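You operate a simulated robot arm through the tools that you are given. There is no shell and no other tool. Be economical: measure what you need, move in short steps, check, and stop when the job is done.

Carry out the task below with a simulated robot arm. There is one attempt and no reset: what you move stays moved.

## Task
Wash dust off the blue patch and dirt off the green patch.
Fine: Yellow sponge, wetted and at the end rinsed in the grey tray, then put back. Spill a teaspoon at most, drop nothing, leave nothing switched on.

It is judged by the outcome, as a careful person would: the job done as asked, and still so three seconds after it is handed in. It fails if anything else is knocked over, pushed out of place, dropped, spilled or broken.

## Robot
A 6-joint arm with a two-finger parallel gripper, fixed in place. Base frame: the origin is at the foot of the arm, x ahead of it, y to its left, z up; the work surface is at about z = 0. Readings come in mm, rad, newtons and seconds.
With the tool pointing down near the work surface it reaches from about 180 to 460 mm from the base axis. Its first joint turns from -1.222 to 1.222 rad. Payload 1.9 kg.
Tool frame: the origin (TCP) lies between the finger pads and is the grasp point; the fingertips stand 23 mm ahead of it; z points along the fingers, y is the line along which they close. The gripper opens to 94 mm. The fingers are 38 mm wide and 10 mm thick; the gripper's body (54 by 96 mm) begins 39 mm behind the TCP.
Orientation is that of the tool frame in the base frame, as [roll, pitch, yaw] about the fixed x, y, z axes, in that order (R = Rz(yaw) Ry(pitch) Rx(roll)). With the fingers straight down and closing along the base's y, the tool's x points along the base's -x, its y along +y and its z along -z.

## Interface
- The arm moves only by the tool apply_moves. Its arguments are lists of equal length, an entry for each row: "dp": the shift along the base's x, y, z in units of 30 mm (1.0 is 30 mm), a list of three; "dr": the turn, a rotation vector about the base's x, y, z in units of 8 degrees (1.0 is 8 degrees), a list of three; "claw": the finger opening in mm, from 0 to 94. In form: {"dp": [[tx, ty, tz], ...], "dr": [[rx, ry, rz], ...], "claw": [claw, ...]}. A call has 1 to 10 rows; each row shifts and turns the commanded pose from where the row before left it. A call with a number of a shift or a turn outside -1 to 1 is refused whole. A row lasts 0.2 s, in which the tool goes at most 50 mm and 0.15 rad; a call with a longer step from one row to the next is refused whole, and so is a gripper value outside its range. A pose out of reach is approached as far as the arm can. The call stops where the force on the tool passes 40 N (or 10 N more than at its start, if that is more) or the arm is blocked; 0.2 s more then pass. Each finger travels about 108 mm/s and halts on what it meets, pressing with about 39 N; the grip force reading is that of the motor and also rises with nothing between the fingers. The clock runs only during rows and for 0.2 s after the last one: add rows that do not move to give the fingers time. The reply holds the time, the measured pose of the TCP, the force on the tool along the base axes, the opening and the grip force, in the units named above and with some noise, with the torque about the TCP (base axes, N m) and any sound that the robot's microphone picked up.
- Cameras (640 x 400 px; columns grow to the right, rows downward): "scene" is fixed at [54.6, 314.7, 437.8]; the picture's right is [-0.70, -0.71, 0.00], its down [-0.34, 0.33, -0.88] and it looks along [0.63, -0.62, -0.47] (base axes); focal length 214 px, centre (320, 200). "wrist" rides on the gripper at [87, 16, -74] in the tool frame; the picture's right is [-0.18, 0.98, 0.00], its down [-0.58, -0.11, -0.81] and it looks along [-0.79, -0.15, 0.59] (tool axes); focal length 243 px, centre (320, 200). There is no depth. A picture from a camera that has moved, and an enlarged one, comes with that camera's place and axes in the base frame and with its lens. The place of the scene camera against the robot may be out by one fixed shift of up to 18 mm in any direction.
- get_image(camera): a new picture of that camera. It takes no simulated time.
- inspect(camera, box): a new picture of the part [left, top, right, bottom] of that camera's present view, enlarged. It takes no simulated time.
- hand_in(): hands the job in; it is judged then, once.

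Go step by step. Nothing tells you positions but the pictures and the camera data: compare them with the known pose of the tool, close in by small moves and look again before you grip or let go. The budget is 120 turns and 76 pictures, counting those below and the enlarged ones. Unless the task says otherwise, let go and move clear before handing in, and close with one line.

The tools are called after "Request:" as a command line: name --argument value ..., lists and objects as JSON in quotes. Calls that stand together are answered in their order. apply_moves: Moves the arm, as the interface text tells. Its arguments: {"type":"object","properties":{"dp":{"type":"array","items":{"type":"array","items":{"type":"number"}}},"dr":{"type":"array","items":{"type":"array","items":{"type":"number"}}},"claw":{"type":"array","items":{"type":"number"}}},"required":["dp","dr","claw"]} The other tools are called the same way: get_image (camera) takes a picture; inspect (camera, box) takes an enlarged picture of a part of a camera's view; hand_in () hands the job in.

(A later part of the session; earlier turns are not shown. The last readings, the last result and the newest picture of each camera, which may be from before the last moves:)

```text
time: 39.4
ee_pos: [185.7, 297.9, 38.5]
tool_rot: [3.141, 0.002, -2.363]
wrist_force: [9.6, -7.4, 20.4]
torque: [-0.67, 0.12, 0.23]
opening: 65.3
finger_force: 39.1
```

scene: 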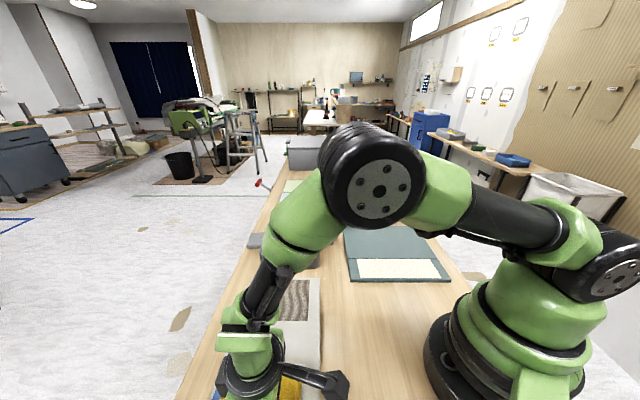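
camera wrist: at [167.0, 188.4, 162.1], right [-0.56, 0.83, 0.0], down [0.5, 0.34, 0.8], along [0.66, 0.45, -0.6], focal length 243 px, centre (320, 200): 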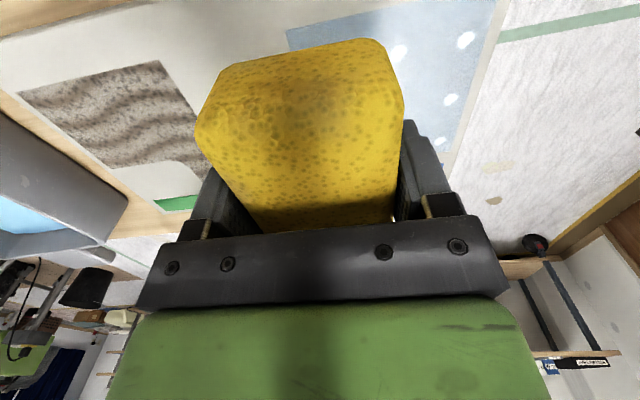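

Contact is good. I'll make the return stroke shifted slightly outward, then one more forward stroke.

Request:
apply_moves --dp '[[0.12, 0.12, 0.01], [0.12, 0.12, 0], [0.2, -0.2, 0], [0.2, -0.2, 0], [0.2, -0.2, 0], [0.2, -0.2, 0], [0.2, -0.2, 0], [0.2, -0.2, 0], [0.2, -0.2, 0], [0.2, -0.2, 0]]' --dr '[[0, 0, 0], [0, 0, 0], [0, 0, 0], [0, 0, 0], [0, 0, 0], [0, 0, 0], [0, 0, 0], [0, 0, 0], [0, 0, 0], [0, 0, 0]]' --claw '[35, 35, 35, 35, 35, 35, 35, 35, 35, 35]'

Request:
get_image --camera "wrist"

```text
time: 39.7
ee_pos: [186.0, 298.8, 39.2]
tool_rot: [3.14, -0.004, -2.368]
wrist_force: [-1.4, -3.1, 6.8]
torque: [0.26, -0.28, -0.09]
opening: 65.4
finger_force: 39.1
stopped in row 1: the force on the tool passed its limit at 46 N (the readings are from after the stop); the commanded pose is now the measured one
```

```text
38 pictures are left
camera wrist: at [113.7, 250.3, 115.1], right [-0.55, 0.83, 0.0], down [0.5, 0.33, 0.8], along [0.67, 0.45, -0.6], focal length 243 px, centre (320, 200)
```

wrist: 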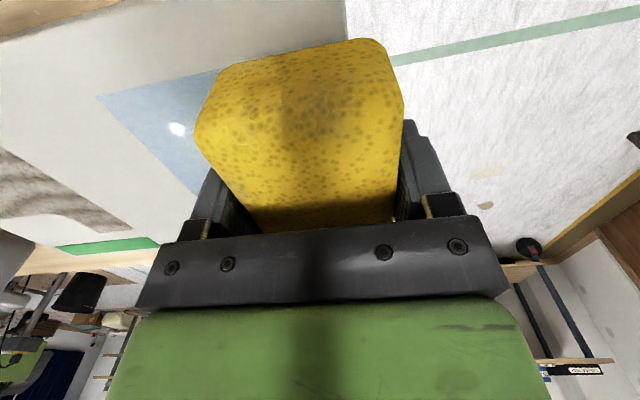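

The remaining marks sit on a regular grid and may be water beads. I'll do the return stroke without sideways motion and compare.

Request:
apply_moves --dp '[[0.1, -0.1, 0], [0.2, -0.2, 0], [0.2, -0.2, 0], [0.2, -0.2, 0], [0.2, -0.2, 0], [0.2, -0.2, 0], [0.2, -0.2, 0], [0.2, -0.2, 0], [0.2, -0.2, 0], [0, 0, 0]]' --dr '[[0, 0, 0], [0, 0, 0], [0, 0, 0], [0, 0, 0], [0, 0, 0], [0, 0, 0], [0, 0, 0], [0, 0, 0], [0, 0, 0], [0, 0, 0]]' --claw '[35, 35, 35, 35, 35, 35, 35, 35, 35, 35]'

Request:
apply_moves --dp '[[0.2, -0.2, 0.5], [0.6, -0.6, 0.6], [0.8, -0.8, 0.7], [0.8, -0.8, 0.5], [0.5, -0.5, 0]]' --dr '[[0, 0, 0], [0, 0, 0], [0, 0, 0], [0, 0, 0], [0, 0, 0]]' --claw '[35, 35, 35, 35, 35]'

Request:
get_image --camera "wrist"

Request:
inspect --camera "scene" --box '[180, 270, 340, 400]'

```text
time: 41.9
ee_pos: [237.0, 248.1, 38.6]
tool_rot: [-3.141, -0.005, -2.367]
wrist_force: [-5.6, 9.0, 16.1]
torque: [0.47, -0.2, 0.26]
opening: 65.3
finger_force: 39.1
```

```text
time: 43.1
ee_pos: [323.0, 162.4, 106.6]
tool_rot: [3.14, -0.006, -2.367]
wrist_force: [-0.3, 0.2, -0.3]
torque: [-0.01, 0.0, 0.01]
opening: 64.8
finger_force: 38.8
```

```text
37 pictures are left
camera wrist: at [250.9, 113.0, 183.2], right [-0.56, 0.83, 0.0], down [0.5, 0.33, 0.8], along [0.67, 0.45, -0.6], focal length 243 px, centre (320, 200)
```

wrist: 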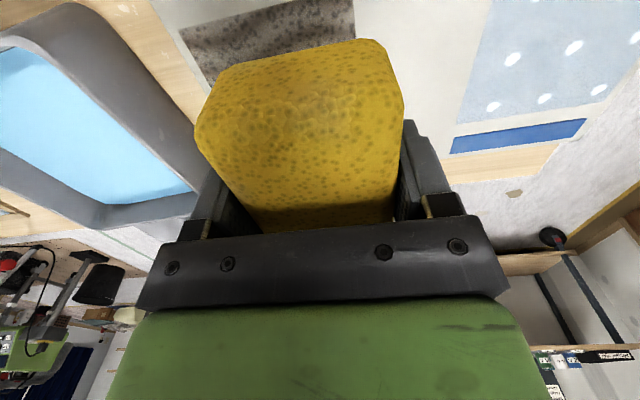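

```text
3.08 times, centred on (260, 335) of scene
camera zoom: at [54.6, 314.7, 437.8], right [-0.7, -0.71, 0.0], down [-0.34, 0.33, -0.88], along [0.63, -0.62, -0.47], focal length 660 px, centre (505, -215)
```

zoom: 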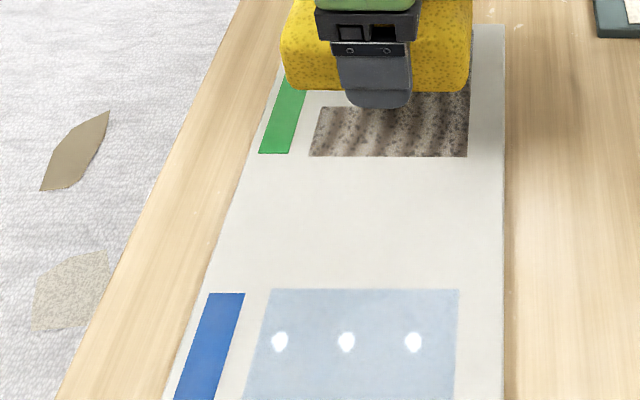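

The dust patch is now uniformly clear blue with a regular glint pattern, so it is clean and wet. Next I'll lower onto the dirt patch.

Request:
apply_moves --dp '[[0, 0.14, -0.7], [0, 0, -0.7], [0, 0, -0.6], [0, 0, -0.2], [0, 0, 0]]' --dr '[[0.03, -0.03, 0.08], [0, 0, 0], [0, 0, 0], [0, 0, 0], [0, 0, 0]]' --claw '[35, 35, 35, 35, 35]'

Request:
apply_moves --dp '[[0, 0, -0.06], [0.2, -0.2, 0], [0.2, -0.2, 0], [0.2, -0.2, 0], [0.2, -0.2, 0], [0.2, -0.2, 0], [0.2, -0.2, 0], [0.2, -0.2, 0], [0, 0, 0]]' --dr '[[0, 0, 0], [0, 0, 0], [0, 0, 0], [0, 0, 0], [0, 0, 0], [0, 0, 0], [0, 0, 0], [0, 0, 0], [0, 0, 0]]' --claw '[35, 35, 35, 35, 35, 35, 35, 35, 35]'

Request:
get_image --camera "wrist"

```text
time: 44.3
ee_pos: [323.9, 163.9, 41.7]
tool_rot: [3.141, 0.0, -2.358]
wrist_force: [0.4, -0.8, -0.5]
torque: [0.0, -0.01, -0.02]
opening: 65.4
finger_force: 38.8
```

```text
time: 46.3
ee_pos: [366.3, 123.3, 41.7]
tool_rot: [3.14, 0.001, -2.359]
wrist_force: [0.1, -0.1, 0.0]
torque: [-0.01, 0.02, 0.06]
opening: 65.3
finger_force: 39.0
```

```text
35 pictures are left
camera wrist: at [294.0, 73.4, 116.3], right [-0.56, 0.83, 0.0], down [0.49, 0.33, 0.81], along [0.67, 0.46, -0.59], focal length 243 px, centre (320, 200)
```

wrist: 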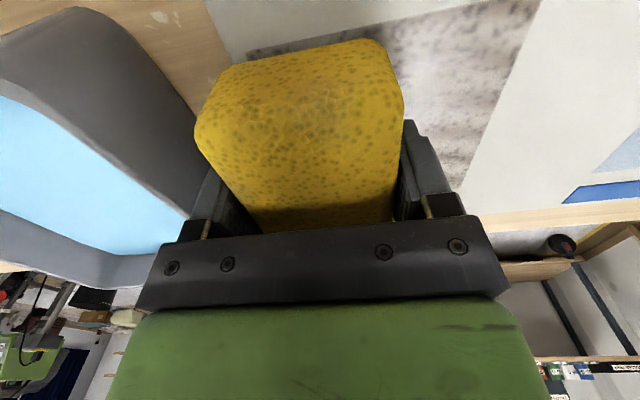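

The dirt is fading with light contact. I'll press a bit more and stroke back.

Request:
apply_moves --dp '[[0, 0, -0.05], [0, 0, -0.04], [-0.2, 0.2, 0], [-0.2, 0.2, 0], [-0.2, 0.2, 0], [-0.2, 0.2, 0], [-0.2, 0.2, 0], [-0.2, 0.2, 0], [-0.2, 0.2, 0], [-0.1, 0.1, 0]]' --dr '[[0, 0, 0], [0, 0, 0], [0, 0, 0], [0, 0, 0], [0, 0, 0], [0, 0, 0], [0, 0, 0], [0, 0, 0], [0, 0, 0], [0, 0, 0]]' --claw '[35, 35, 35, 35, 35, 35, 35, 35, 35, 35]'

Request:
apply_moves --dp '[[0.2, -0.2, 0], [0.2, -0.2, 0], [0.2, -0.2, 0], [0.2, -0.2, 0], [0.2, -0.2, 0], [0.2, -0.2, 0], [0.2, -0.2, 0], [0.2, -0.2, 0], [0, 0, 0]]' --dr '[[0, 0, 0], [0, 0, 0], [0, 0, 0], [0, 0, 0], [0, 0, 0], [0, 0, 0], [0, 0, 0], [0, 0, 0], [0, 0, 0]]' --claw '[35, 35, 35, 35, 35, 35, 35, 35, 35]'

Request:
get_image --camera "wrist"

```text
time: 47.6
ee_pos: [347.8, 141.2, 39.8]
tool_rot: [-3.138, 0.007, -2.354]
wrist_force: [0.0, -1.8, 7.6]
torque: [-0.22, 0.47, 0.06]
opening: 65.2
finger_force: 39.3
stopped in row 6: the force on the tool passed its limit at 42 N (the readings are from after the stop); the commanded pose is now the measured one
```

```text
time: 49.6
ee_pos: [397.5, 93.4, 39.3]
tool_rot: [-3.14, 0.006, -2.355]
wrist_force: [-12.6, 16.4, 25.5]
torque: [0.68, 0.92, -0.03]
opening: 64.9
finger_force: 39.3
```

```text
34 pictures are left
camera wrist: at [325.2, 43.9, 113.3], right [-0.57, 0.82, 0.0], down [0.48, 0.33, 0.81], along [0.67, 0.46, -0.59], focal length 243 px, centre (320, 200)
```

wrist: 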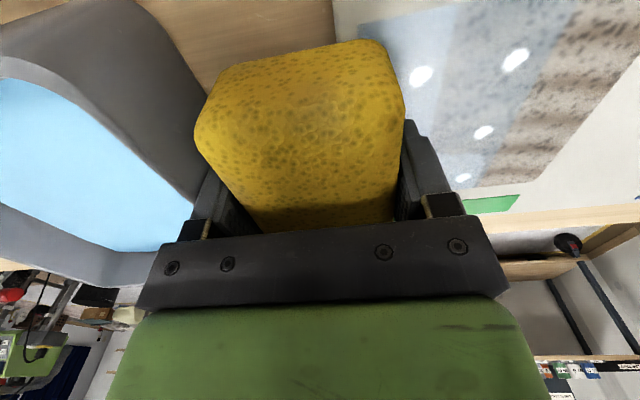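

That stroke went further than I wanted, because the earlier stop shifted the start. I'll check whether the tray was touched.

Request:
inspect --camera "scene" --box '[220, 200, 360, 330]'

```text
3.08 times, centred on (290, 265) of scene
camera zoom: at [54.6, 314.7, 437.9], right [-0.7, -0.71, 0.0], down [-0.34, 0.33, -0.88], along [0.63, -0.62, -0.47], focal length 660 px, centre (412, 0)
```

zoom: 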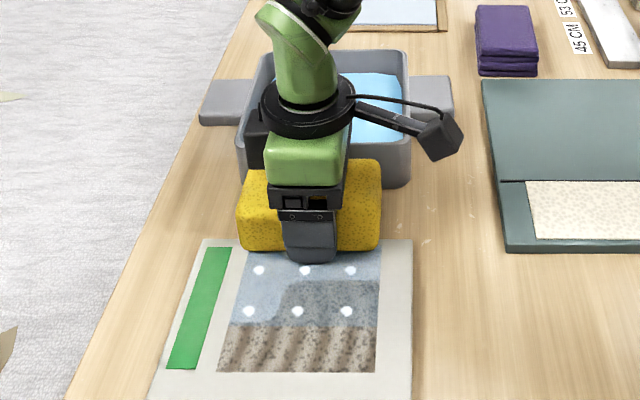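

The tray seems to have been pushed back by the finger, while the board is unmoved. I'll retreat along −v and measure exactly.

Request:
apply_moves --dp '[[-0.1, 0.1, 0.2], [-0.3, 0.3, 0.3], [-0.7, 0.7, 0.4], [-0.7, 0.7, 0.4], [-0.8, 0.8, 0.2], [-0.8, 0.8, 0]]' --dr '[[0, 0, 0], [0, 0, 0], [0, 0, 0], [0, 0, 0], [0, 0, 0], [0, 0, 0]]' --claw '[35, 35, 35, 35, 35, 35]'

Request:
inspect --camera "scene" --box '[240, 130, 480, 290]'

Request:
get_image --camera "scene"

```text
time: 51.0
ee_pos: [294.8, 194.1, 85.1]
tool_rot: [-3.138, 0.006, -2.355]
wrist_force: [-0.8, 0.3, -1.6]
torque: [0.01, 0.05, -0.03]
opening: 65.2
finger_force: 39.3
```

```text
2.50 times, centred on (360, 210) of scene
camera zoom: at [54.6, 314.7, 437.8], right [-0.7, -0.71, 0.0], down [-0.34, 0.33, -0.88], along [0.62, -0.62, -0.47], focal length 536 px, centre (220, 175)
```

zoom: 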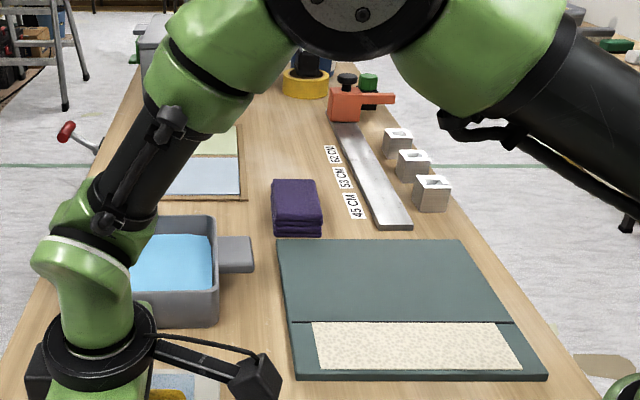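

```text
31 pictures are left
```

scene: 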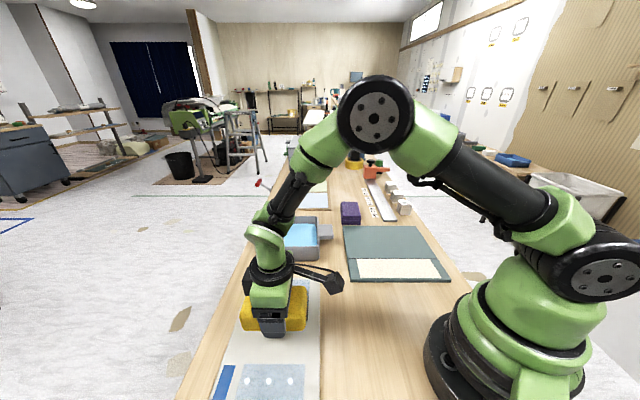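

The tray moved about 27 mm in +v with no sideways shift or visible spill. I'll pull it back during the rinse. First I'll finish the dirt, so let me see its state.

Request:
apply_moves --dp '[[-0.7, 0.7, 0], [-0.5, 0.5, 0]]' --dr '[[-0.01, 0.03, 0], [-0.01, 0.02, 0]]' --claw '[35, 35]'

Request:
inspect --camera "scene" --box '[220, 260, 340, 350]'

```text
time: 51.6
ee_pos: [257.8, 231.1, 83.7]
tool_rot: [-3.141, 0.001, -2.354]
wrist_force: [-1.0, -0.4, 0.0]
torque: [-0.01, 0.0, 0.0]
opening: 65.4
finger_force: 39.4
```

```text
4.44 times, centred on (280, 305) of scene
camera zoom: at [54.6, 314.7, 437.8], right [-0.7, -0.71, 0.0], down [-0.34, 0.33, -0.88], along [0.63, -0.62, -0.47], focal length 953 px, centre (498, -267)
```

zoom: 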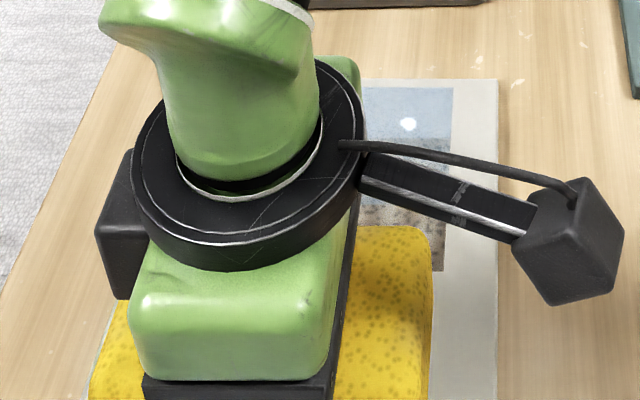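

I'll move over the lower half of the dirt patch, set down gently and stroke within bounded limits (TCP v 100→168).

Request:
apply_moves --dp '[[0.64, -0.64, 0], [0.64, -0.64, -0.3], [0.63, -0.63, -0.5], [0, 0, -0.5], [0, 0, -0.13], [0, 0, 0]]' --dr '[[0, 0, 0], [0, 0, 0], [0, 0, 0], [0, 0, 0], [0, 0, 0], [0, 0, 0]]' --claw '[35, 35, 35, 35, 35, 35]'

Request:
apply_moves --dp '[[0, 0, -0.04], [0, 0, 0]]' --dr '[[0, 0, 0], [0, 0, 0]]' --claw '[35, 35]'

```text
time: 53.0
ee_pos: [315.8, 173.4, 41.3]
tool_rot: [3.141, 0.0, -2.355]
wrist_force: [0.1, 0.5, -0.2]
torque: [0.0, 0.03, -0.01]
opening: 65.1
finger_force: 39.4
```

```text
time: 53.6
ee_pos: [314.6, 173.5, 39.0]
tool_rot: [-3.141, 0.001, -2.355]
wrist_force: [-0.6, -0.1, -0.7]
torque: [0.01, 0.01, 0.01]
opening: 65.2
finger_force: 39.0
```

Request:
apply_moves --dp '[[0, 0, -0.03], [0.2, -0.2, 0], [0.2, -0.2, 0], [0.2, -0.2, 0], [0.2, -0.2, 0], [0.2, -0.2, 0], [0.2, -0.2, 0], [0.2, -0.2, 0], [0.15, -0.15, 0]]' --dr '[[0, 0, 0], [0, 0, 0], [0, 0, 0], [0, 0, 0], [0, 0, 0], [0, 0, 0], [0, 0, 0], [0, 0, 0], [0, 0, 0]]' --claw '[35, 35, 35, 35, 35, 35, 35, 35, 35]'

Request:
get_image --camera "wrist"

```text
time: 55.6
ee_pos: [362.0, 127.5, 39.4]
tool_rot: [-3.141, -0.001, -2.351]
wrist_force: [-2.7, 4.4, 5.8]
torque: [0.35, -0.23, 0.33]
opening: 65.1
finger_force: 39.2
```

```text
29 pictures are left
camera wrist: at [290.8, 77.8, 114.3], right [-0.57, 0.82, 0.0], down [0.49, 0.34, 0.81], along [0.66, 0.46, -0.59], focal length 243 px, centre (320, 200)
```

wrist: 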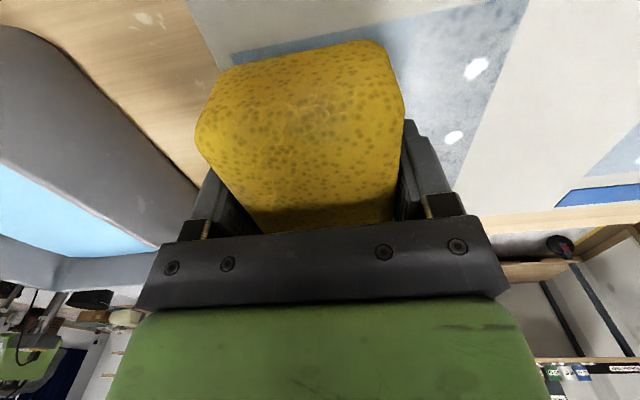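

The dirt is going. I'll make another back-and-forth.

Request:
apply_moves --dp '[[-0.2, 0.2, 0], [-0.2, 0.2, 0], [-0.2, 0.2, 0], [-0.2, 0.2, 0], [-0.2, 0.2, 0], [-0.2, 0.2, 0], [-0.2, 0.2, 0], [-0.15, 0.15, 0]]' --dr '[[0, 0, 0], [0, 0, 0], [0, 0, 0], [0, 0, 0], [0, 0, 0], [0, 0, 0], [0, 0, 0], [0, 0, 0]]' --claw '[35, 35, 35, 35, 35, 35, 35, 35]'

```text
time: 57.4
ee_pos: [315.6, 173.9, 39.0]
tool_rot: [-3.141, -0.002, -2.354]
wrist_force: [-0.6, 0.0, -0.4]
torque: [-0.02, 0.01, -0.01]
opening: 65.3
finger_force: 38.9
```

Contact is lost at this end, so I'll shift 8 mm toward the arm, lower slightly and stroke again.

Request:
apply_moves --dp '[[-0.19, -0.19, 0], [0, 0, -0.02], [0.2, -0.2, 0], [0.2, -0.2, 0], [0.2, -0.2, 0], [0.2, -0.2, 0], [0.2, -0.2, 0], [0.2, -0.2, 0], [0.2, -0.2, 0], [0.15, -0.15, 0]]' --dr '[[0, 0, 0], [0, 0, 0], [0, 0, 0], [0, 0, 0], [0, 0, 0], [0, 0, 0], [0, 0, 0], [0, 0, 0], [0, 0, 0], [0, 0, 0]]' --claw '[35, 35, 35, 35, 35, 35, 35, 35, 35, 35]'

Request:
get_image --camera "wrist"

```text
time: 59.6
ee_pos: [353.9, 124.5, 37.6]
tool_rot: [3.14, -0.002, -2.358]
wrist_force: [-2.5, -0.2, 5.4]
torque: [-0.17, -0.05, -0.09]
opening: 65.1
finger_force: 38.8
stopped in row 10: the force on the tool passed its limit at 41 N (the readings are from after the stop); the commanded pose is now the measured one
```

```text
28 pictures are left
camera wrist: at [282.5, 75.0, 113.9], right [-0.56, 0.83, 0.0], down [0.49, 0.33, 0.81], along [0.67, 0.46, -0.59], focal length 243 px, centre (320, 200)
```

wrist: 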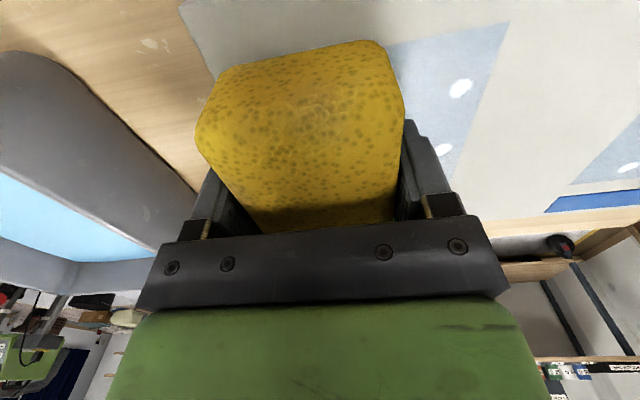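

Both visible regions look clean. I'll lift and carry the sponge high toward the tray, tilting the tool outward about 12° for reach, then inspect the patches and the tray.

Request:
apply_moves --dp '[[0, 0, 0.5], [0, 0, 0.9], [0, 0, 0.9], [0.7, -0.6, 0.6], [0.7, -0.6, 0], [0.7, -0.6, 0], [0.7, -0.6, 0], [0.7, -0.6, 0]]' --dr '[[0, 0, 0], [0, 0, 0], [0, 0, 0], [0, -0.5, 0], [0, -0.5, 0], [0, -0.5, 0], [0, 0, 0], [0, 0, 0]]' --claw '[35, 35, 35, 35, 35, 35, 35, 35]'

Request:
inspect --camera "scene" --box '[180, 270, 340, 400]'

Request:
inspect --camera "scene" --box '[230, 180, 350, 280]'

Request:
get_image --camera "wrist"

```text
time: 61.4
ee_pos: [459.5, 35.3, 125.1]
tool_rot: [-2.993, 0.147, -2.346]
wrist_force: [0.1, 0.3, -0.7]
torque: [0.03, 0.0, 0.01]
opening: 65.3
finger_force: 39.3
```

```text
3.08 times, centred on (260, 335) of scene
camera zoom: at [54.6, 314.8, 437.8], right [-0.7, -0.71, 0.0], down [-0.34, 0.33, -0.88], along [0.63, -0.62, -0.47], focal length 660 px, centre (505, -215)
```

zoom: 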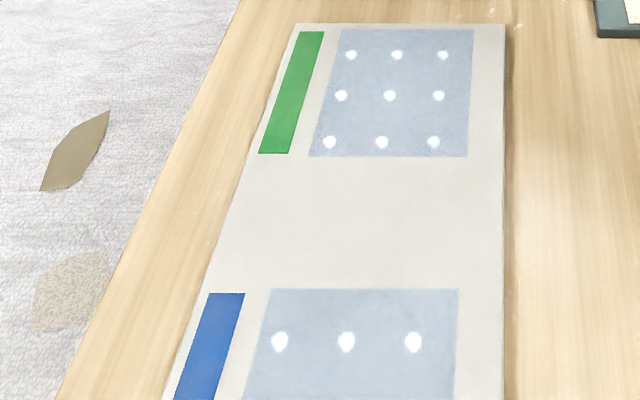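

```text
4.00 times, centred on (290, 230) of scene
camera zoom: at [54.6, 314.8, 437.8], right [-0.7, -0.71, 0.0], down [-0.34, 0.33, -0.88], along [0.63, -0.62, -0.47], focal length 858 px, centre (440, 80)
```

zoom: 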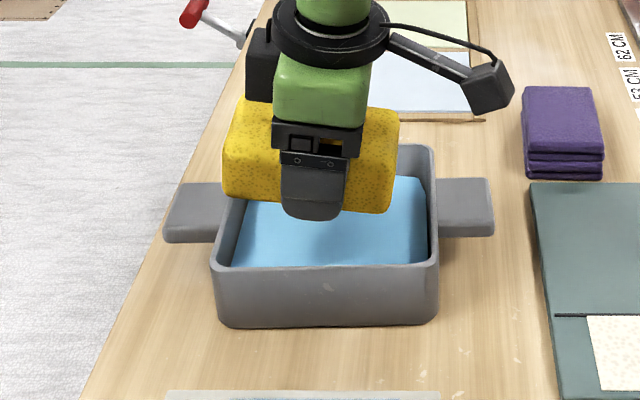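

```text
25 pictures are left
camera wrist: at [373.6, -14.0, 183.0], right [-0.55, 0.83, -0.12], down [0.31, 0.33, 0.89], along [0.77, 0.46, -0.44], focal length 243 px, centre (320, 200)
```

wrist: 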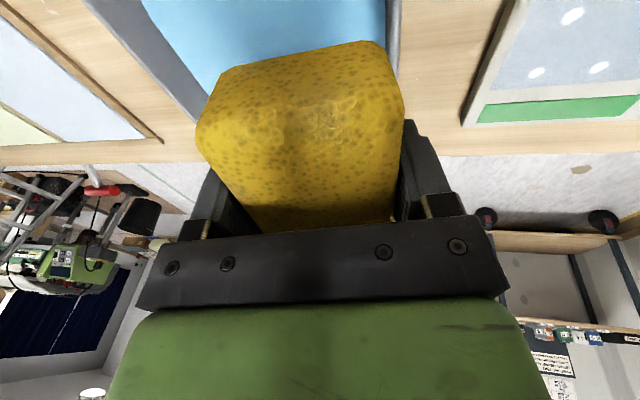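

Both patches are fully clean with no visible spill. The tray needs about 30 mm back toward −v, so I'll position above its present centre, tilt slightly more, and start descending.

Request:
apply_moves --dp '[[0.35, -0.35, 0], [0.35, -0.35, 0], [0, 0, -0.5], [0, 0, -0.5]]' --dr '[[0, -0.3, 0], [0, 0, 0], [0, 0, 0], [0, 0, 0]]' --claw '[35, 35, 35, 35]'

Request:
inspect --camera "scene" --box '[230, 180, 350, 280]'

```text
time: 62.4
ee_pos: [480.9, 13.8, 94.7]
tool_rot: [-2.962, 0.178, -2.341]
wrist_force: [-0.1, -0.4, 0.2]
torque: [-0.04, 0.04, 0.01]
opening: 65.2
finger_force: 39.2
```

```text
4.00 times, centred on (290, 230) of scene
camera zoom: at [54.6, 314.7, 437.8], right [-0.7, -0.71, 0.0], down [-0.34, 0.33, -0.88], along [0.63, -0.62, -0.47], focal length 858 px, centre (440, 80)
```

zoom: 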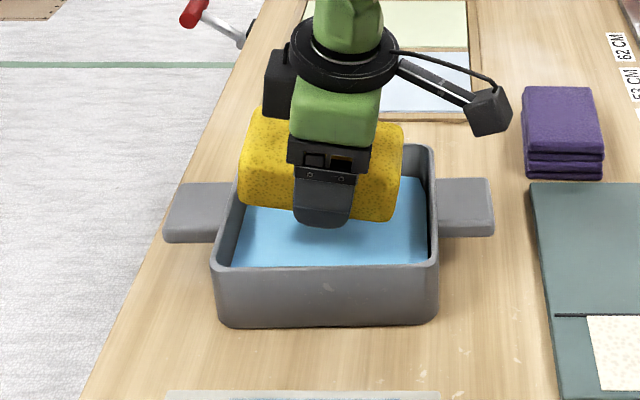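

There's clearance around it. I'll descend so the finger sits below the rim.

Request:
apply_moves --dp '[[0, 0, -0.5], [0, 0, -0.4], [0, 0, -0.3], [0, 0, 0]]' --dr '[[0, 0, 0], [0, 0, 0], [0, 0, 0], [0, 0, 0]]' --claw '[35, 35, 35, 35]'

Request:
inspect --camera "scene" --box '[230, 180, 350, 280]'

```text
time: 63.4
ee_pos: [480.4, 12.3, 59.6]
tool_rot: [-2.965, 0.178, -2.341]
wrist_force: [-0.4, 1.1, -0.7]
torque: [-0.03, -0.01, -0.01]
opening: 65.5
finger_force: 39.0
```

```text
4.00 times, centred on (290, 230) of scene
camera zoom: at [54.6, 314.7, 437.8], right [-0.7, -0.71, 0.0], down [-0.34, 0.33, -0.88], along [0.63, -0.62, -0.47], focal length 858 px, centre (440, 80)
```

zoom: 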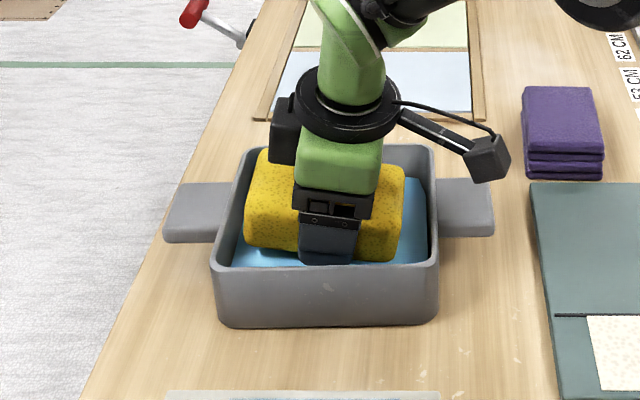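

It's well inside. I'll drag slowly toward −v and watch for contact.

Request:
apply_moves --dp '[[-0.08, 0.08, 0], [-0.08, 0.08, 0], [-0.08, 0.08, 0], [-0.08, 0.08, 0], [-0.08, 0.08, 0], [-0.08, 0.08, 0], [-0.08, 0.08, 0], [-0.08, 0.08, 0]]' --dr '[[0, 0, 0], [0, 0, 0], [0, 0, 0], [0, 0, 0], [0, 0, 0], [0, 0, 0], [0, 0, 0], [0, 0, 0]]' --claw '[35, 35, 35, 35, 35, 35, 35, 35]'

Request:
inspect --camera "scene" --box '[230, 180, 350, 280]'

```text
time: 65.2
ee_pos: [460.4, 32.0, 60.8]
tool_rot: [-2.963, 0.176, -2.34]
wrist_force: [2.1, -2.8, 0.3]
torque: [-0.02, 0.03, 0.1]
opening: 65.2
finger_force: 39.0
```

```text
4.00 times, centred on (290, 230) of scene
camera zoom: at [54.6, 314.7, 437.8], right [-0.7, -0.71, 0.0], down [-0.34, 0.33, -0.88], along [0.63, -0.62, -0.47], focal length 858 px, centre (440, 80)
```

zoom: 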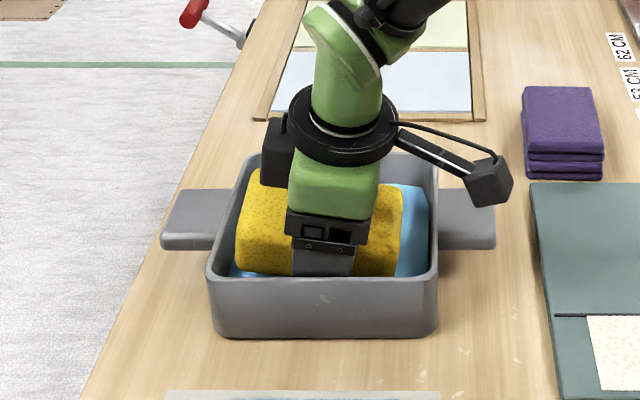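

The drag works gently (about 3 N), but the tray yawed a little and its left side lags. I'll shift the contact point left and yaw the finger slightly so that side is pulled more.

Request:
apply_moves --dp '[[0.08, -0.08, 0], [0.19, 0.19, 0], [0.1, 0.1, 0], [-0.1, 0.1, 0], [-0.1, 0.1, 0], [-0.1, 0.1, 0], [-0.1, 0.1, 0], [-0.1, 0.1, 0]]' --dr '[[0, 0, 0], [0, 0, 0.4], [0, 0, 0.3], [0, 0, 0], [0, 0, 0], [0, 0, 0], [0, 0, 0], [0, 0, 0]]' --claw '[35, 35, 35, 35, 35, 35, 35, 35]'

Request:
inspect --camera "scene" --box '[230, 180, 350, 280]'

```text
time: 67.0
ee_pos: [456.9, 55.3, 59.9]
tool_rot: [-2.962, 0.179, -2.242]
wrist_force: [1.9, -2.7, 0.4]
torque: [0.01, 0.01, -0.06]
opening: 65.2
finger_force: 38.7
```

```text
4.00 times, centred on (290, 230) of scene
camera zoom: at [54.6, 314.7, 437.8], right [-0.7, -0.71, 0.0], down [-0.34, 0.33, -0.88], along [0.63, -0.62, -0.47], focal length 858 px, centre (440, 80)
```

zoom: 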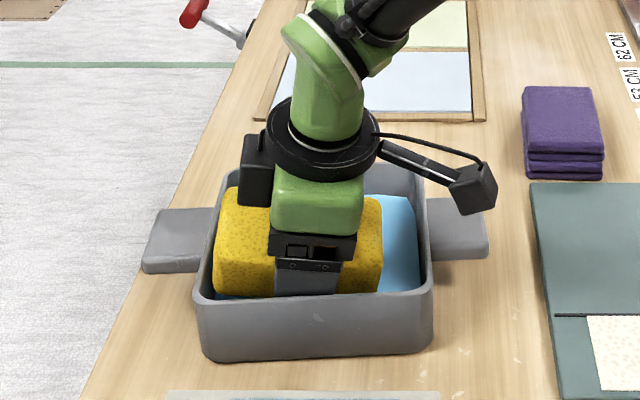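

The tray is nearly back: orientation and depth match to within about 2 mm, but it shifted about 4 mm left. I'll nudge the last bit, then move to the tray's middle, straighten, and push it right with the sponge end.

Request:
apply_moves --dp '[[-0.04, 0.04, 0], [0.2, -0.2, 0], [0.25, -0.25, 0], [0.25, -0.25, 0], [-0.12, -0.12, 0], [-0.12, -0.12, 0], [0, 0, 0]]' --dr '[[0, 0, 0], [0, 0, -0.2], [0, 0, -0.25], [0, 0, -0.25], [0, 0, 0], [0, 0, 0], [0, 0, 0]]' --claw '[35, 35, 35, 35, 35, 35, 35]'

Request:
inspect --camera "scene" --box '[230, 180, 350, 280]'

```text
time: 68.6
ee_pos: [470.2, 27.5, 60.8]
tool_rot: [-2.964, 0.176, -2.343]
wrist_force: [-0.8, -0.3, -0.7]
torque: [0.01, -0.02, -0.01]
opening: 65.4
finger_force: 39.0
```

```text
4.00 times, centred on (290, 230) of scene
camera zoom: at [54.6, 314.7, 437.8], right [-0.7, -0.71, 0.0], down [-0.34, 0.33, -0.88], along [0.63, -0.62, -0.47], focal length 858 px, centre (440, 80)
```

zoom: 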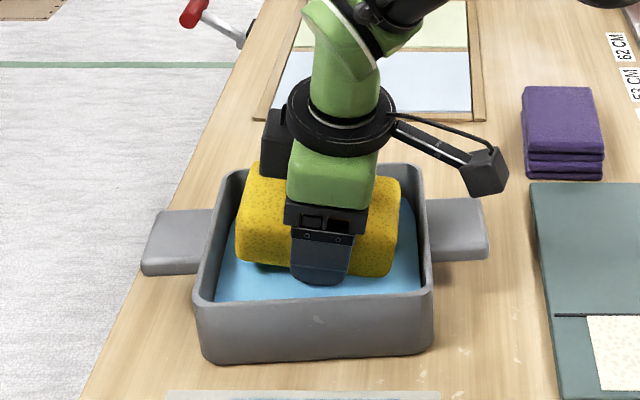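

Depth and orientation now match the original. I'll push toward the arm side (+u) gently for about 4 mm.

Request:
apply_moves --dp '[[-0.08, -0.08, 0], [-0.07, -0.07, 0], [-0.07, -0.07, 0], [-0.05, -0.05, 0], [-0.05, -0.05, 0]]' --dr '[[0, 0, 0], [0, 0, 0], [0, 0, 0], [0, 0, 0], [0, 0, 0]]' --claw '[35, 35, 35, 35, 35]'

Request:
inspect --camera "scene" --box '[230, 180, 350, 280]'

```text
time: 69.8
ee_pos: [459.2, 18.0, 58.0]
tool_rot: [-2.963, 0.178, -2.341]
wrist_force: [0.0, 0.2, -0.4]
torque: [-0.01, 0.02, -0.04]
opening: 65.2
finger_force: 38.9
```

```text
4.00 times, centred on (290, 230) of scene
camera zoom: at [54.6, 314.7, 437.8], right [-0.7, -0.71, 0.0], down [-0.34, 0.33, -0.88], along [0.63, -0.62, -0.47], focal length 858 px, centre (440, 80)
```

zoom: 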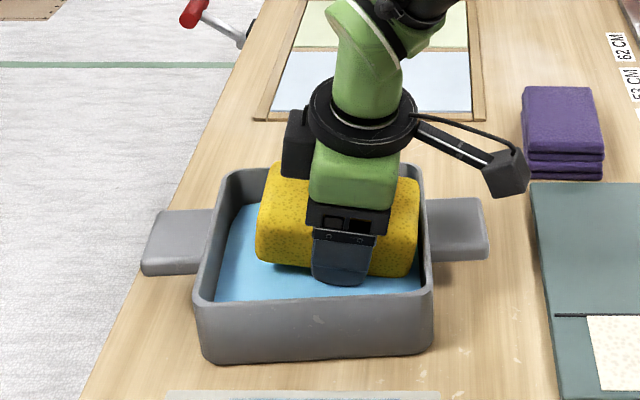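

Request:
apply_moves --dp '[[-0.05, -0.05, 0], [-0.05, -0.05, 0], [-0.05, -0.05, 0], [-0.04, -0.04, 0]]' --dr '[[0, 0, 0], [0, 0, 0], [0, 0, 0], [0, 0, 0]]' --claw '[35, 35, 35, 35]'

Request:
inspect --camera "scene" --box '[230, 180, 350, 280]'

```text
time: 70.8
ee_pos: [453.1, 11.4, 59.0]
tool_rot: [-2.966, 0.179, -2.339]
wrist_force: [1.8, 1.7, 1.8]
torque: [-0.12, 0.02, 0.09]
opening: 64.9
finger_force: 39.2
```

```text
4.00 times, centred on (290, 230) of scene
camera zoom: at [54.6, 314.7, 437.8], right [-0.7, -0.71, 0.0], down [-0.34, 0.33, -0.88], along [0.63, -0.62, -0.47], focal length 858 px, centre (440, 80)
```

zoom: 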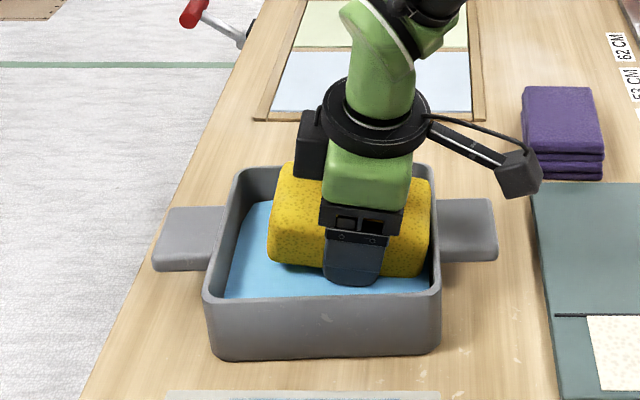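

The tray is back to within about 3 mm of its original place and square. Next I'll level the tool, centre the sponge and rinse it in the water.

Request:
apply_moves --dp '[[0.16, 0.36, 0.1], [-0.1, 0.36, 0], [0, 0, 0], [0, 0, -0.4], [0, 0, 0]]' --dr '[[0, 0.6, -0.06], [0, 0.6, -0.06], [0, 0.6, 0], [0, 0, 0], [0, 0, 0]]' --claw '[35, 35, 35, 35, 35]'

Request:
inspect --camera "scene" --box '[230, 180, 350, 280]'

```text
time: 72.0
ee_pos: [456.2, 32.4, 50.0]
tool_rot: [-3.14, -0.001, -2.375]
wrist_force: [0.5, 0.1, 0.3]
torque: [0.01, -0.04, 0.0]
opening: 65.5
finger_force: 38.2
```

```text
4.00 times, centred on (290, 230) of scene
camera zoom: at [54.6, 314.7, 437.8], right [-0.7, -0.71, 0.0], down [-0.34, 0.33, -0.88], along [0.63, -0.62, -0.47], focal length 858 px, centre (440, 80)
```

zoom: 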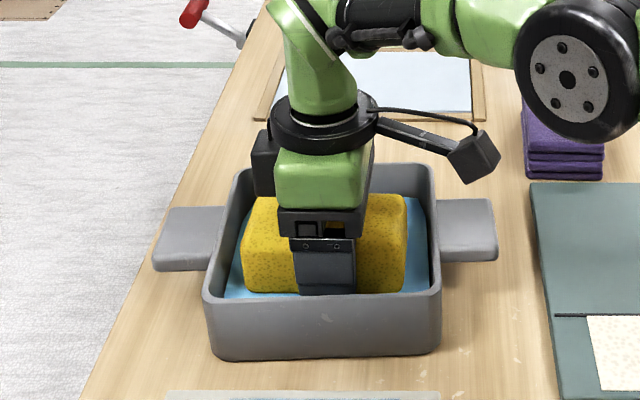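

It's centred. I'll dip and rinse with small up-and-down motions, keeping away from the walls.

Request:
apply_moves --dp '[[-0.08, 0.03, -0.3], [0, 0, -0.3], [0, 0, 0], [0, 0, 0], [0, 0, 0.3], [0, 0, -0.3], [0, 0, 0], [0, 0, 0.3], [0, 0, -0.3], [0, 0, 0]]' --dr '[[0, 0, 0.136], [0, 0, 0], [0, 0, 0], [0, 0, 0], [0, 0, 0], [0, 0, 0], [0, 0, 0], [0, 0, 0], [0, 0, 0], [0, 0, 0]]' --claw '[35, 35, 35, 35, 35, 35, 35, 35, 35, 35]'

Request:
apply_moves --dp '[[0.08, -0.08, 0], [-0.08, 0.08, 0], [0.08, -0.08, 0], [-0.08, 0.08, 0], [0, 0, 0], [0, 0, 0], [0, 0, 0], [0, 0, 0]]' --dr '[[0, 0, 0], [0, 0, 0], [0, 0, 0], [0, 0, 0], [0, 0, 0], [0, 0, 0], [0, 0, 0], [0, 0, 0]]' --claw '[35, 35, 35, 35, 35, 35, 35, 35]'

Request:
apply_moves --dp '[[0, 0, 0.3], [0, 0, 0.4], [0, 0, 0.5], [0, 0, 0.5], [0, 0, 0], [0, 0, 0], [0, 0, 0], [0, 0, 0], [0, 0, 0], [0, 0, 0]]' --dr '[[0, 0, 0], [0, 0, 0], [0, 0, 0], [0, 0, 0], [0, 0, 0], [0, 0, 0], [0, 0, 0], [0, 0, 0], [0, 0, 0], [0, 0, 0]]' --claw '[35, 35, 35, 35, 35, 35, 35, 35, 35, 35]'

Request:
get_image --camera "wrist"

Request:
inspect --camera "scene" --box '[230, 180, 350, 280]'

```text
time: 74.2
ee_pos: [453.5, 33.5, 31.5]
tool_rot: [-3.14, -0.002, -2.354]
wrist_force: [-0.2, 1.1, -0.5]
torque: [0.02, 0.03, 0.03]
opening: 65.3
finger_force: 38.8
```

```text
time: 76.0
ee_pos: [454.9, 33.3, 32.6]
tool_rot: [-3.14, -0.003, -2.356]
wrist_force: [-0.4, 0.3, -0.3]
torque: [-0.02, 0.05, 0.06]
opening: 65.4
finger_force: 38.9
```

```text
time: 78.2
ee_pos: [458.3, 33.2, 82.9]
tool_rot: [-3.142, -0.003, -2.354]
wrist_force: [0.0, 0.6, 0.3]
torque: [0.0, 0.0, 0.0]
opening: 65.1
finger_force: 39.1
out of reach, approached as far as the arm can: row 3
```

```text
16 pictures are left
camera wrist: at [386.8, -15.7, 158.8], right [-0.57, 0.82, 0.0], down [0.49, 0.34, 0.8], along [0.66, 0.46, -0.59], focal length 243 px, centre (320, 200)
```

wrist: 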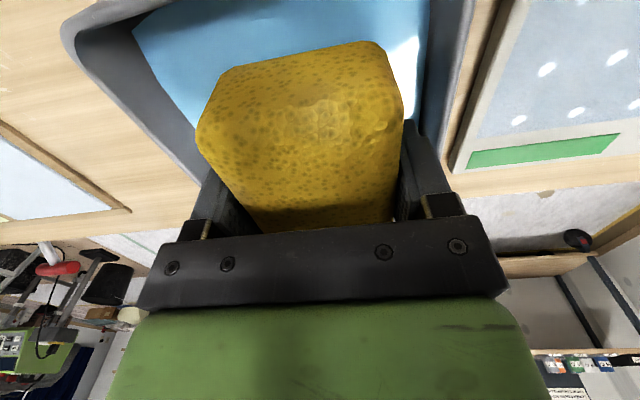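

```text
4.00 times, centred on (290, 230) of scene
camera zoom: at [54.6, 314.7, 437.8], right [-0.7, -0.71, 0.0], down [-0.34, 0.33, -0.88], along [0.63, -0.62, -0.47], focal length 858 px, centre (440, 80)
```

zoom: 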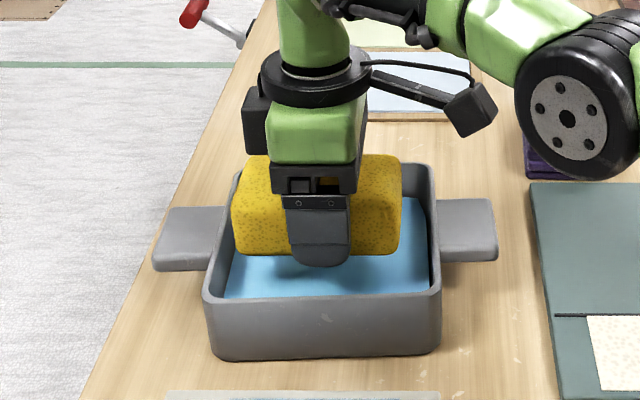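

The sponge is rinsed and the tray undisturbed. I'll let it drain a moment, then carry it back over the mat.

Request:
apply_moves --dp '[[0, 0, 0], [0, 0, 0], [0, 0, 0], [0, 0, 0], [0, 0, 0], [0, 0, 0], [0, 0, 0], [0, 0, 0], [0, 0, 0.6], [0, 0, 0.5]]' --dr '[[0, 0, 0], [0, 0, 0], [0, 0, 0], [0, 0, 0], [0, 0, 0], [0, 0, 0], [0, 0, 0], [0, 0, 0], [0, 0, 0], [0, 0, 0]]' --claw '[35, 35, 35, 35, 35, 35, 35, 35, 35, 35]'

Request:
apply_moves --dp '[[-0.725, -0.76, 0], [-0.725, -0.76, 0], [-0.725, -0.76, 0], [-0.725, -0.76, 0], [-0.725, -0.76, 0], [-0.725, -0.76, 0], [-0.725, -0.76, 0], [-0.725, -0.76, 0], [0, 0, 0]]' --dr '[[0, 0, 0], [0, 0, 0], [0, 0, 0], [0, 0, 0], [0, 0, 0], [0, 0, 0], [0, 0, 0], [0, 0, 0], [0, 0, 0]]' --claw '[35, 35, 35, 35, 35, 35, 35, 35, 35]'

```text
time: 80.4
ee_pos: [459.3, 33.5, 116.2]
tool_rot: [-3.141, 0.0, -2.354]
wrist_force: [-0.5, 0.7, -0.8]
torque: [0.01, 0.0, 0.0]
opening: 65.2
finger_force: 38.9
```

```text
time: 82.4
ee_pos: [429.3, -169.7, 119.3]
tool_rot: [3.141, -0.003, -2.355]
wrist_force: [-0.4, 0.4, -0.1]
torque: [0.01, 0.0, -0.01]
opening: 65.2
finger_force: 39.4
out of reach, approached as far as the arm can: row 1, 2, 3, 4, 5, 6, 7, 8
```

The arm tracked oddly at the edge of its reach and ended at (429,−170). I'll check the scene before continuing.

Request:
inspect --camera "scene" --box '[240, 130, 480, 290]'

Request:
apply_moves --dp '[[-0.1, 0, 0.1]]' --dr '[[0, 0, 0]]' --claw '[35]'

```text
2.50 times, centred on (360, 210) of scene
camera zoom: at [54.6, 314.7, 437.8], right [-0.7, -0.71, 0.0], down [-0.34, 0.33, -0.88], along [0.63, -0.62, -0.47], focal length 536 px, centre (220, 175)
```

zoom: 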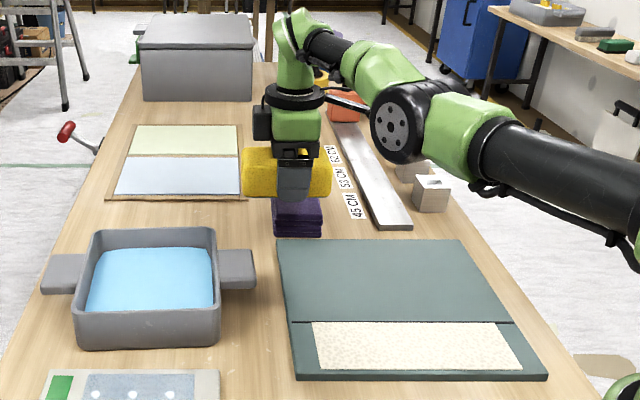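

```text
time: 82.8
ee_pos: [429.6, -170.5, 122.5]
tool_rot: [3.14, -0.002, -2.355]
wrist_force: [0.7, -0.9, 0.3]
torque: [0.03, -0.01, -0.02]
opening: 65.1
finger_force: 39.4
```

Nothing was disturbed. I'll move −x toward the pick pose and read back.

Request:
apply_moves --dp '[[-0.9, 0, 0], [-0.9, 0, 0], [-0.9, 0, 0], [0, 0, 0]]' --dr '[[0, 0, 0], [0, 0, 0], [0, 0, 0], [0, 0, 0]]' --claw '[35, 35, 35, 35]'

```text
time: 83.8
ee_pos: [423.1, -183.3, 122.8]
tool_rot: [3.141, 0.0, -2.353]
wrist_force: [0.5, -0.8, -0.9]
torque: [-0.02, -0.03, -0.04]
opening: 65.5
finger_force: 39.3
out of reach, approached as far as the arm can: row 1, 2, 3
```

The radial inward motion is stuck, probably on a wrist limit. I'll tilt the tool outward slightly to free it while staying high, and step inward.

Request:
apply_moves --dp '[[0, 0, 0], [0, 0, 0], [-0.3, 0.12, 0], [-0.3, 0.12, 0]]' --dr '[[-0.25, -0.55, 0], [-0.25, -0.55, 0], [0, 0, 0], [0, 0, 0]]' --claw '[35, 35, 35, 35]'

```text
time: 84.8
ee_pos: [448.8, -194.2, 124.7]
tool_rot: [-2.983, 0.058, -2.35]
wrist_force: [0.8, 0.3, 0.0]
torque: [0.02, -0.04, 0.01]
opening: 65.2
finger_force: 38.9
out of reach, approached as far as the arm can: row 1, 2, 3, 4
```

Request:
apply_moves --dp '[[-0.9, 0.38, 0], [-0.9, 0.38, 0], [-0.9, 0.38, 0], [-0.9, 0.38, 0], [-0.9, 0.38, 0]]' --dr '[[0, 0, 0], [0, 0, 0], [0, 0, 0], [0, 0, 0], [0, 0, 0]]' --claw '[35, 35, 35, 35, 35]'

```text
time: 86.0
ee_pos: [448.7, -193.8, 123.9]
tool_rot: [-2.982, 0.059, -2.35]
wrist_force: [0.8, 0.1, -0.1]
torque: [-0.02, -0.02, 0.05]
opening: 65.0
finger_force: 38.8
out of reach, approached as far as the arm can: row 1, 2, 3, 4, 5
```

I'll test with a tangential move to tell whether the command is far out or the arm is locally stuck.

Request:
apply_moves --dp '[[0.39, 0.9, 0], [0.39, 0.9, 0], [0, 0, 0]]' --dr '[[0, 0, 0], [0, 0, 0], [0, 0, 0]]' --claw '[35, 35, 35]'

```text
time: 86.8
ee_pos: [470.3, -139.4, 124.4]
tool_rot: [-2.983, 0.058, -2.35]
wrist_force: [0.3, 0.0, -0.1]
torque: [0.0, -0.01, -0.01]
opening: 65.1
finger_force: 39.0
out of reach, approached as far as the arm can: row 2
```

The arm is straight at the elbow. Moving down together with inward should bend it, so I'll go up first for height, then down and inward.

Request:
apply_moves --dp '[[0, 0, 0.8], [-0.2, 0.06, -0.8], [-0.3, 0.09, -0.4], [-0.3, 0.09, -0.2]]' --dr '[[0, 0, 0], [0, 0, 0], [0, 0, 0], [0, 0, 0]]' --claw '[35, 35, 35, 35]'

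```text
time: 87.8
ee_pos: [468.2, -137.7, 104.5]
tool_rot: [-2.984, 0.058, -2.349]
wrist_force: [-0.8, -0.3, 0.3]
torque: [0.0, -0.01, -0.02]
opening: 65.4
finger_force: 38.6
out of reach, approached as far as the arm can: row 2, 3, 4
```

Larger inward steps are refused, but tiny ones worked earlier at the tray. I'll try very small inward steps.

Request:
apply_moves --dp '[[-0.02, 0.006, 0], [-0.03, 0.009, 0], [-0.04, 0.012, 0], [-0.06, 0.018, 0], [-0.1, 0.03, 0], [-0.15, 0.045, 0], [-0.2, 0.06, 0], [-0.3, 0.09, 0]]' --dr '[[0, 0, 0], [0, 0, 0], [0, 0, 0], [0, 0, 0], [0, 0, 0], [0, 0, 0], [0, 0, 0], [0, 0, 0]]' --claw '[35, 35, 35, 35, 35, 35, 35, 35]'

```text
time: 89.6
ee_pos: [446.8, -130.3, 103.6]
tool_rot: [-2.98, 0.057, -2.349]
wrist_force: [-0.8, -0.2, -1.4]
torque: [0.03, 0.03, 0.03]
opening: 65.2
finger_force: 39.4
out of reach, approached as far as the arm can: row 4, 5
```

It's free now. I'll move in to above the sponge's spot and level the tool.

Request:
apply_moves --dp '[[-0.4, -0.05, 0.1], [-0.6, -0.07, 0.2], [-0.8, -0.1, 0], [-0.9, -0.1, 0], [-0.9, -0.1, 0], [-0.9, -0.1, 0], [-0.9, -0.12, 0], [0, 0, 0]]' --dr '[[0, 0, 0], [0, 0, 0], [0, 0, 0], [0.1, 0.3, 0], [0.2, 0.4, 0], [0.2, 0.4, 0], [0, 0, 0], [0, 0, 0]]' --claw '[35, 35, 35, 35, 35, 35, 35, 35]'

```text
time: 91.4
ee_pos: [282.3, -149.2, 114.1]
tool_rot: [-3.138, -0.002, -2.351]
wrist_force: [0.0, 0.3, -0.6]
torque: [0.0, -0.02, -0.02]
opening: 65.0
finger_force: 39.3
```

It's back above the pick pose. I'll lower to just above the mat and check the alignment.

Request:
apply_moves --dp '[[0.06, 0, -0.8], [0, 0, -0.8], [0, 0, -0.6], [0, 0, -0.1], [0, 0, 0]]' --dr '[[-0.02, 0.01, -0.03], [0, 0, 0], [0, 0, 0], [0, 0, 0], [0, 0, 0]]' --claw '[35, 35, 35, 35, 35]'

Request:
inspect --camera "scene" --box '[330, 200, 430, 290]'

```text
time: 92.6
ee_pos: [285.3, -149.7, 43.7]
tool_rot: [-3.139, -0.005, -2.36]
wrist_force: [-0.1, -0.3, -1.0]
torque: [0.01, 0.03, 0.0]
opening: 65.2
finger_force: 39.3
```

```text
4.44 times, centred on (380, 245) of scene
camera zoom: at [54.6, 314.7, 437.8], right [-0.7, -0.71, 0.0], down [-0.34, 0.33, -0.88], along [0.63, -0.62, -0.47], focal length 953 px, centre (53, 0)
```

zoom: 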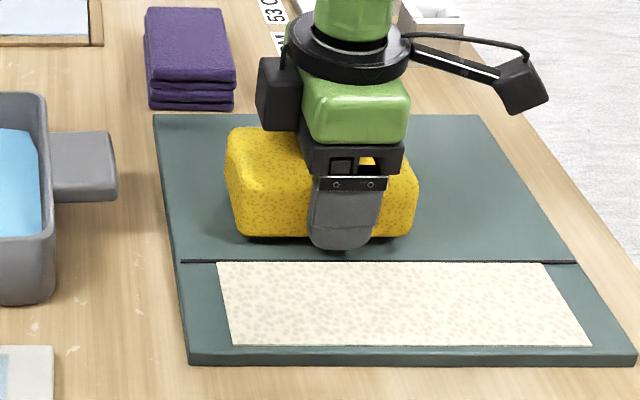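

The position matches the original spot. I'll lower until light contact.

Request:
apply_moves --dp '[[0, 0, -0.1], [0, 0, -0.04], [0, 0, 0]]' --dr '[[0, 0, 0], [0, 0, 0], [0, 0, 0]]' --claw '[35, 35, 35]'

Request:
apply_moves --dp '[[0, 0, -0.04], [0, 0, 0]]' --dr '[[0, 0, 0], [0, 0, 0]]' --claw '[35, 35]'

```text
time: 93.4
ee_pos: [285.8, -150.7, 42.2]
tool_rot: [-3.141, -0.006, -2.357]
wrist_force: [-0.1, 0.1, 0.0]
torque: [-0.03, -0.02, -0.01]
opening: 65.2
finger_force: 38.4
```

```text
time: 94.0
ee_pos: [285.5, -149.9, 39.1]
tool_rot: [-3.14, -0.004, -2.358]
wrist_force: [0.0, -0.6, -0.2]
torque: [0.0, 0.0, 0.01]
opening: 64.9
finger_force: 39.2
```

Request:
apply_moves --dp '[[0, 0, -0.04], [0, 0, 0]]' --dr '[[0, 0, 0], [0, 0, 0]]' --claw '[35, 35]'

```text
time: 94.6
ee_pos: [287.7, -149.3, 37.8]
tool_rot: [-3.14, -0.004, -2.357]
wrist_force: [-4.0, 2.3, 15.3]
torque: [0.77, -0.36, 0.3]
opening: 65.2
finger_force: 39.3
```

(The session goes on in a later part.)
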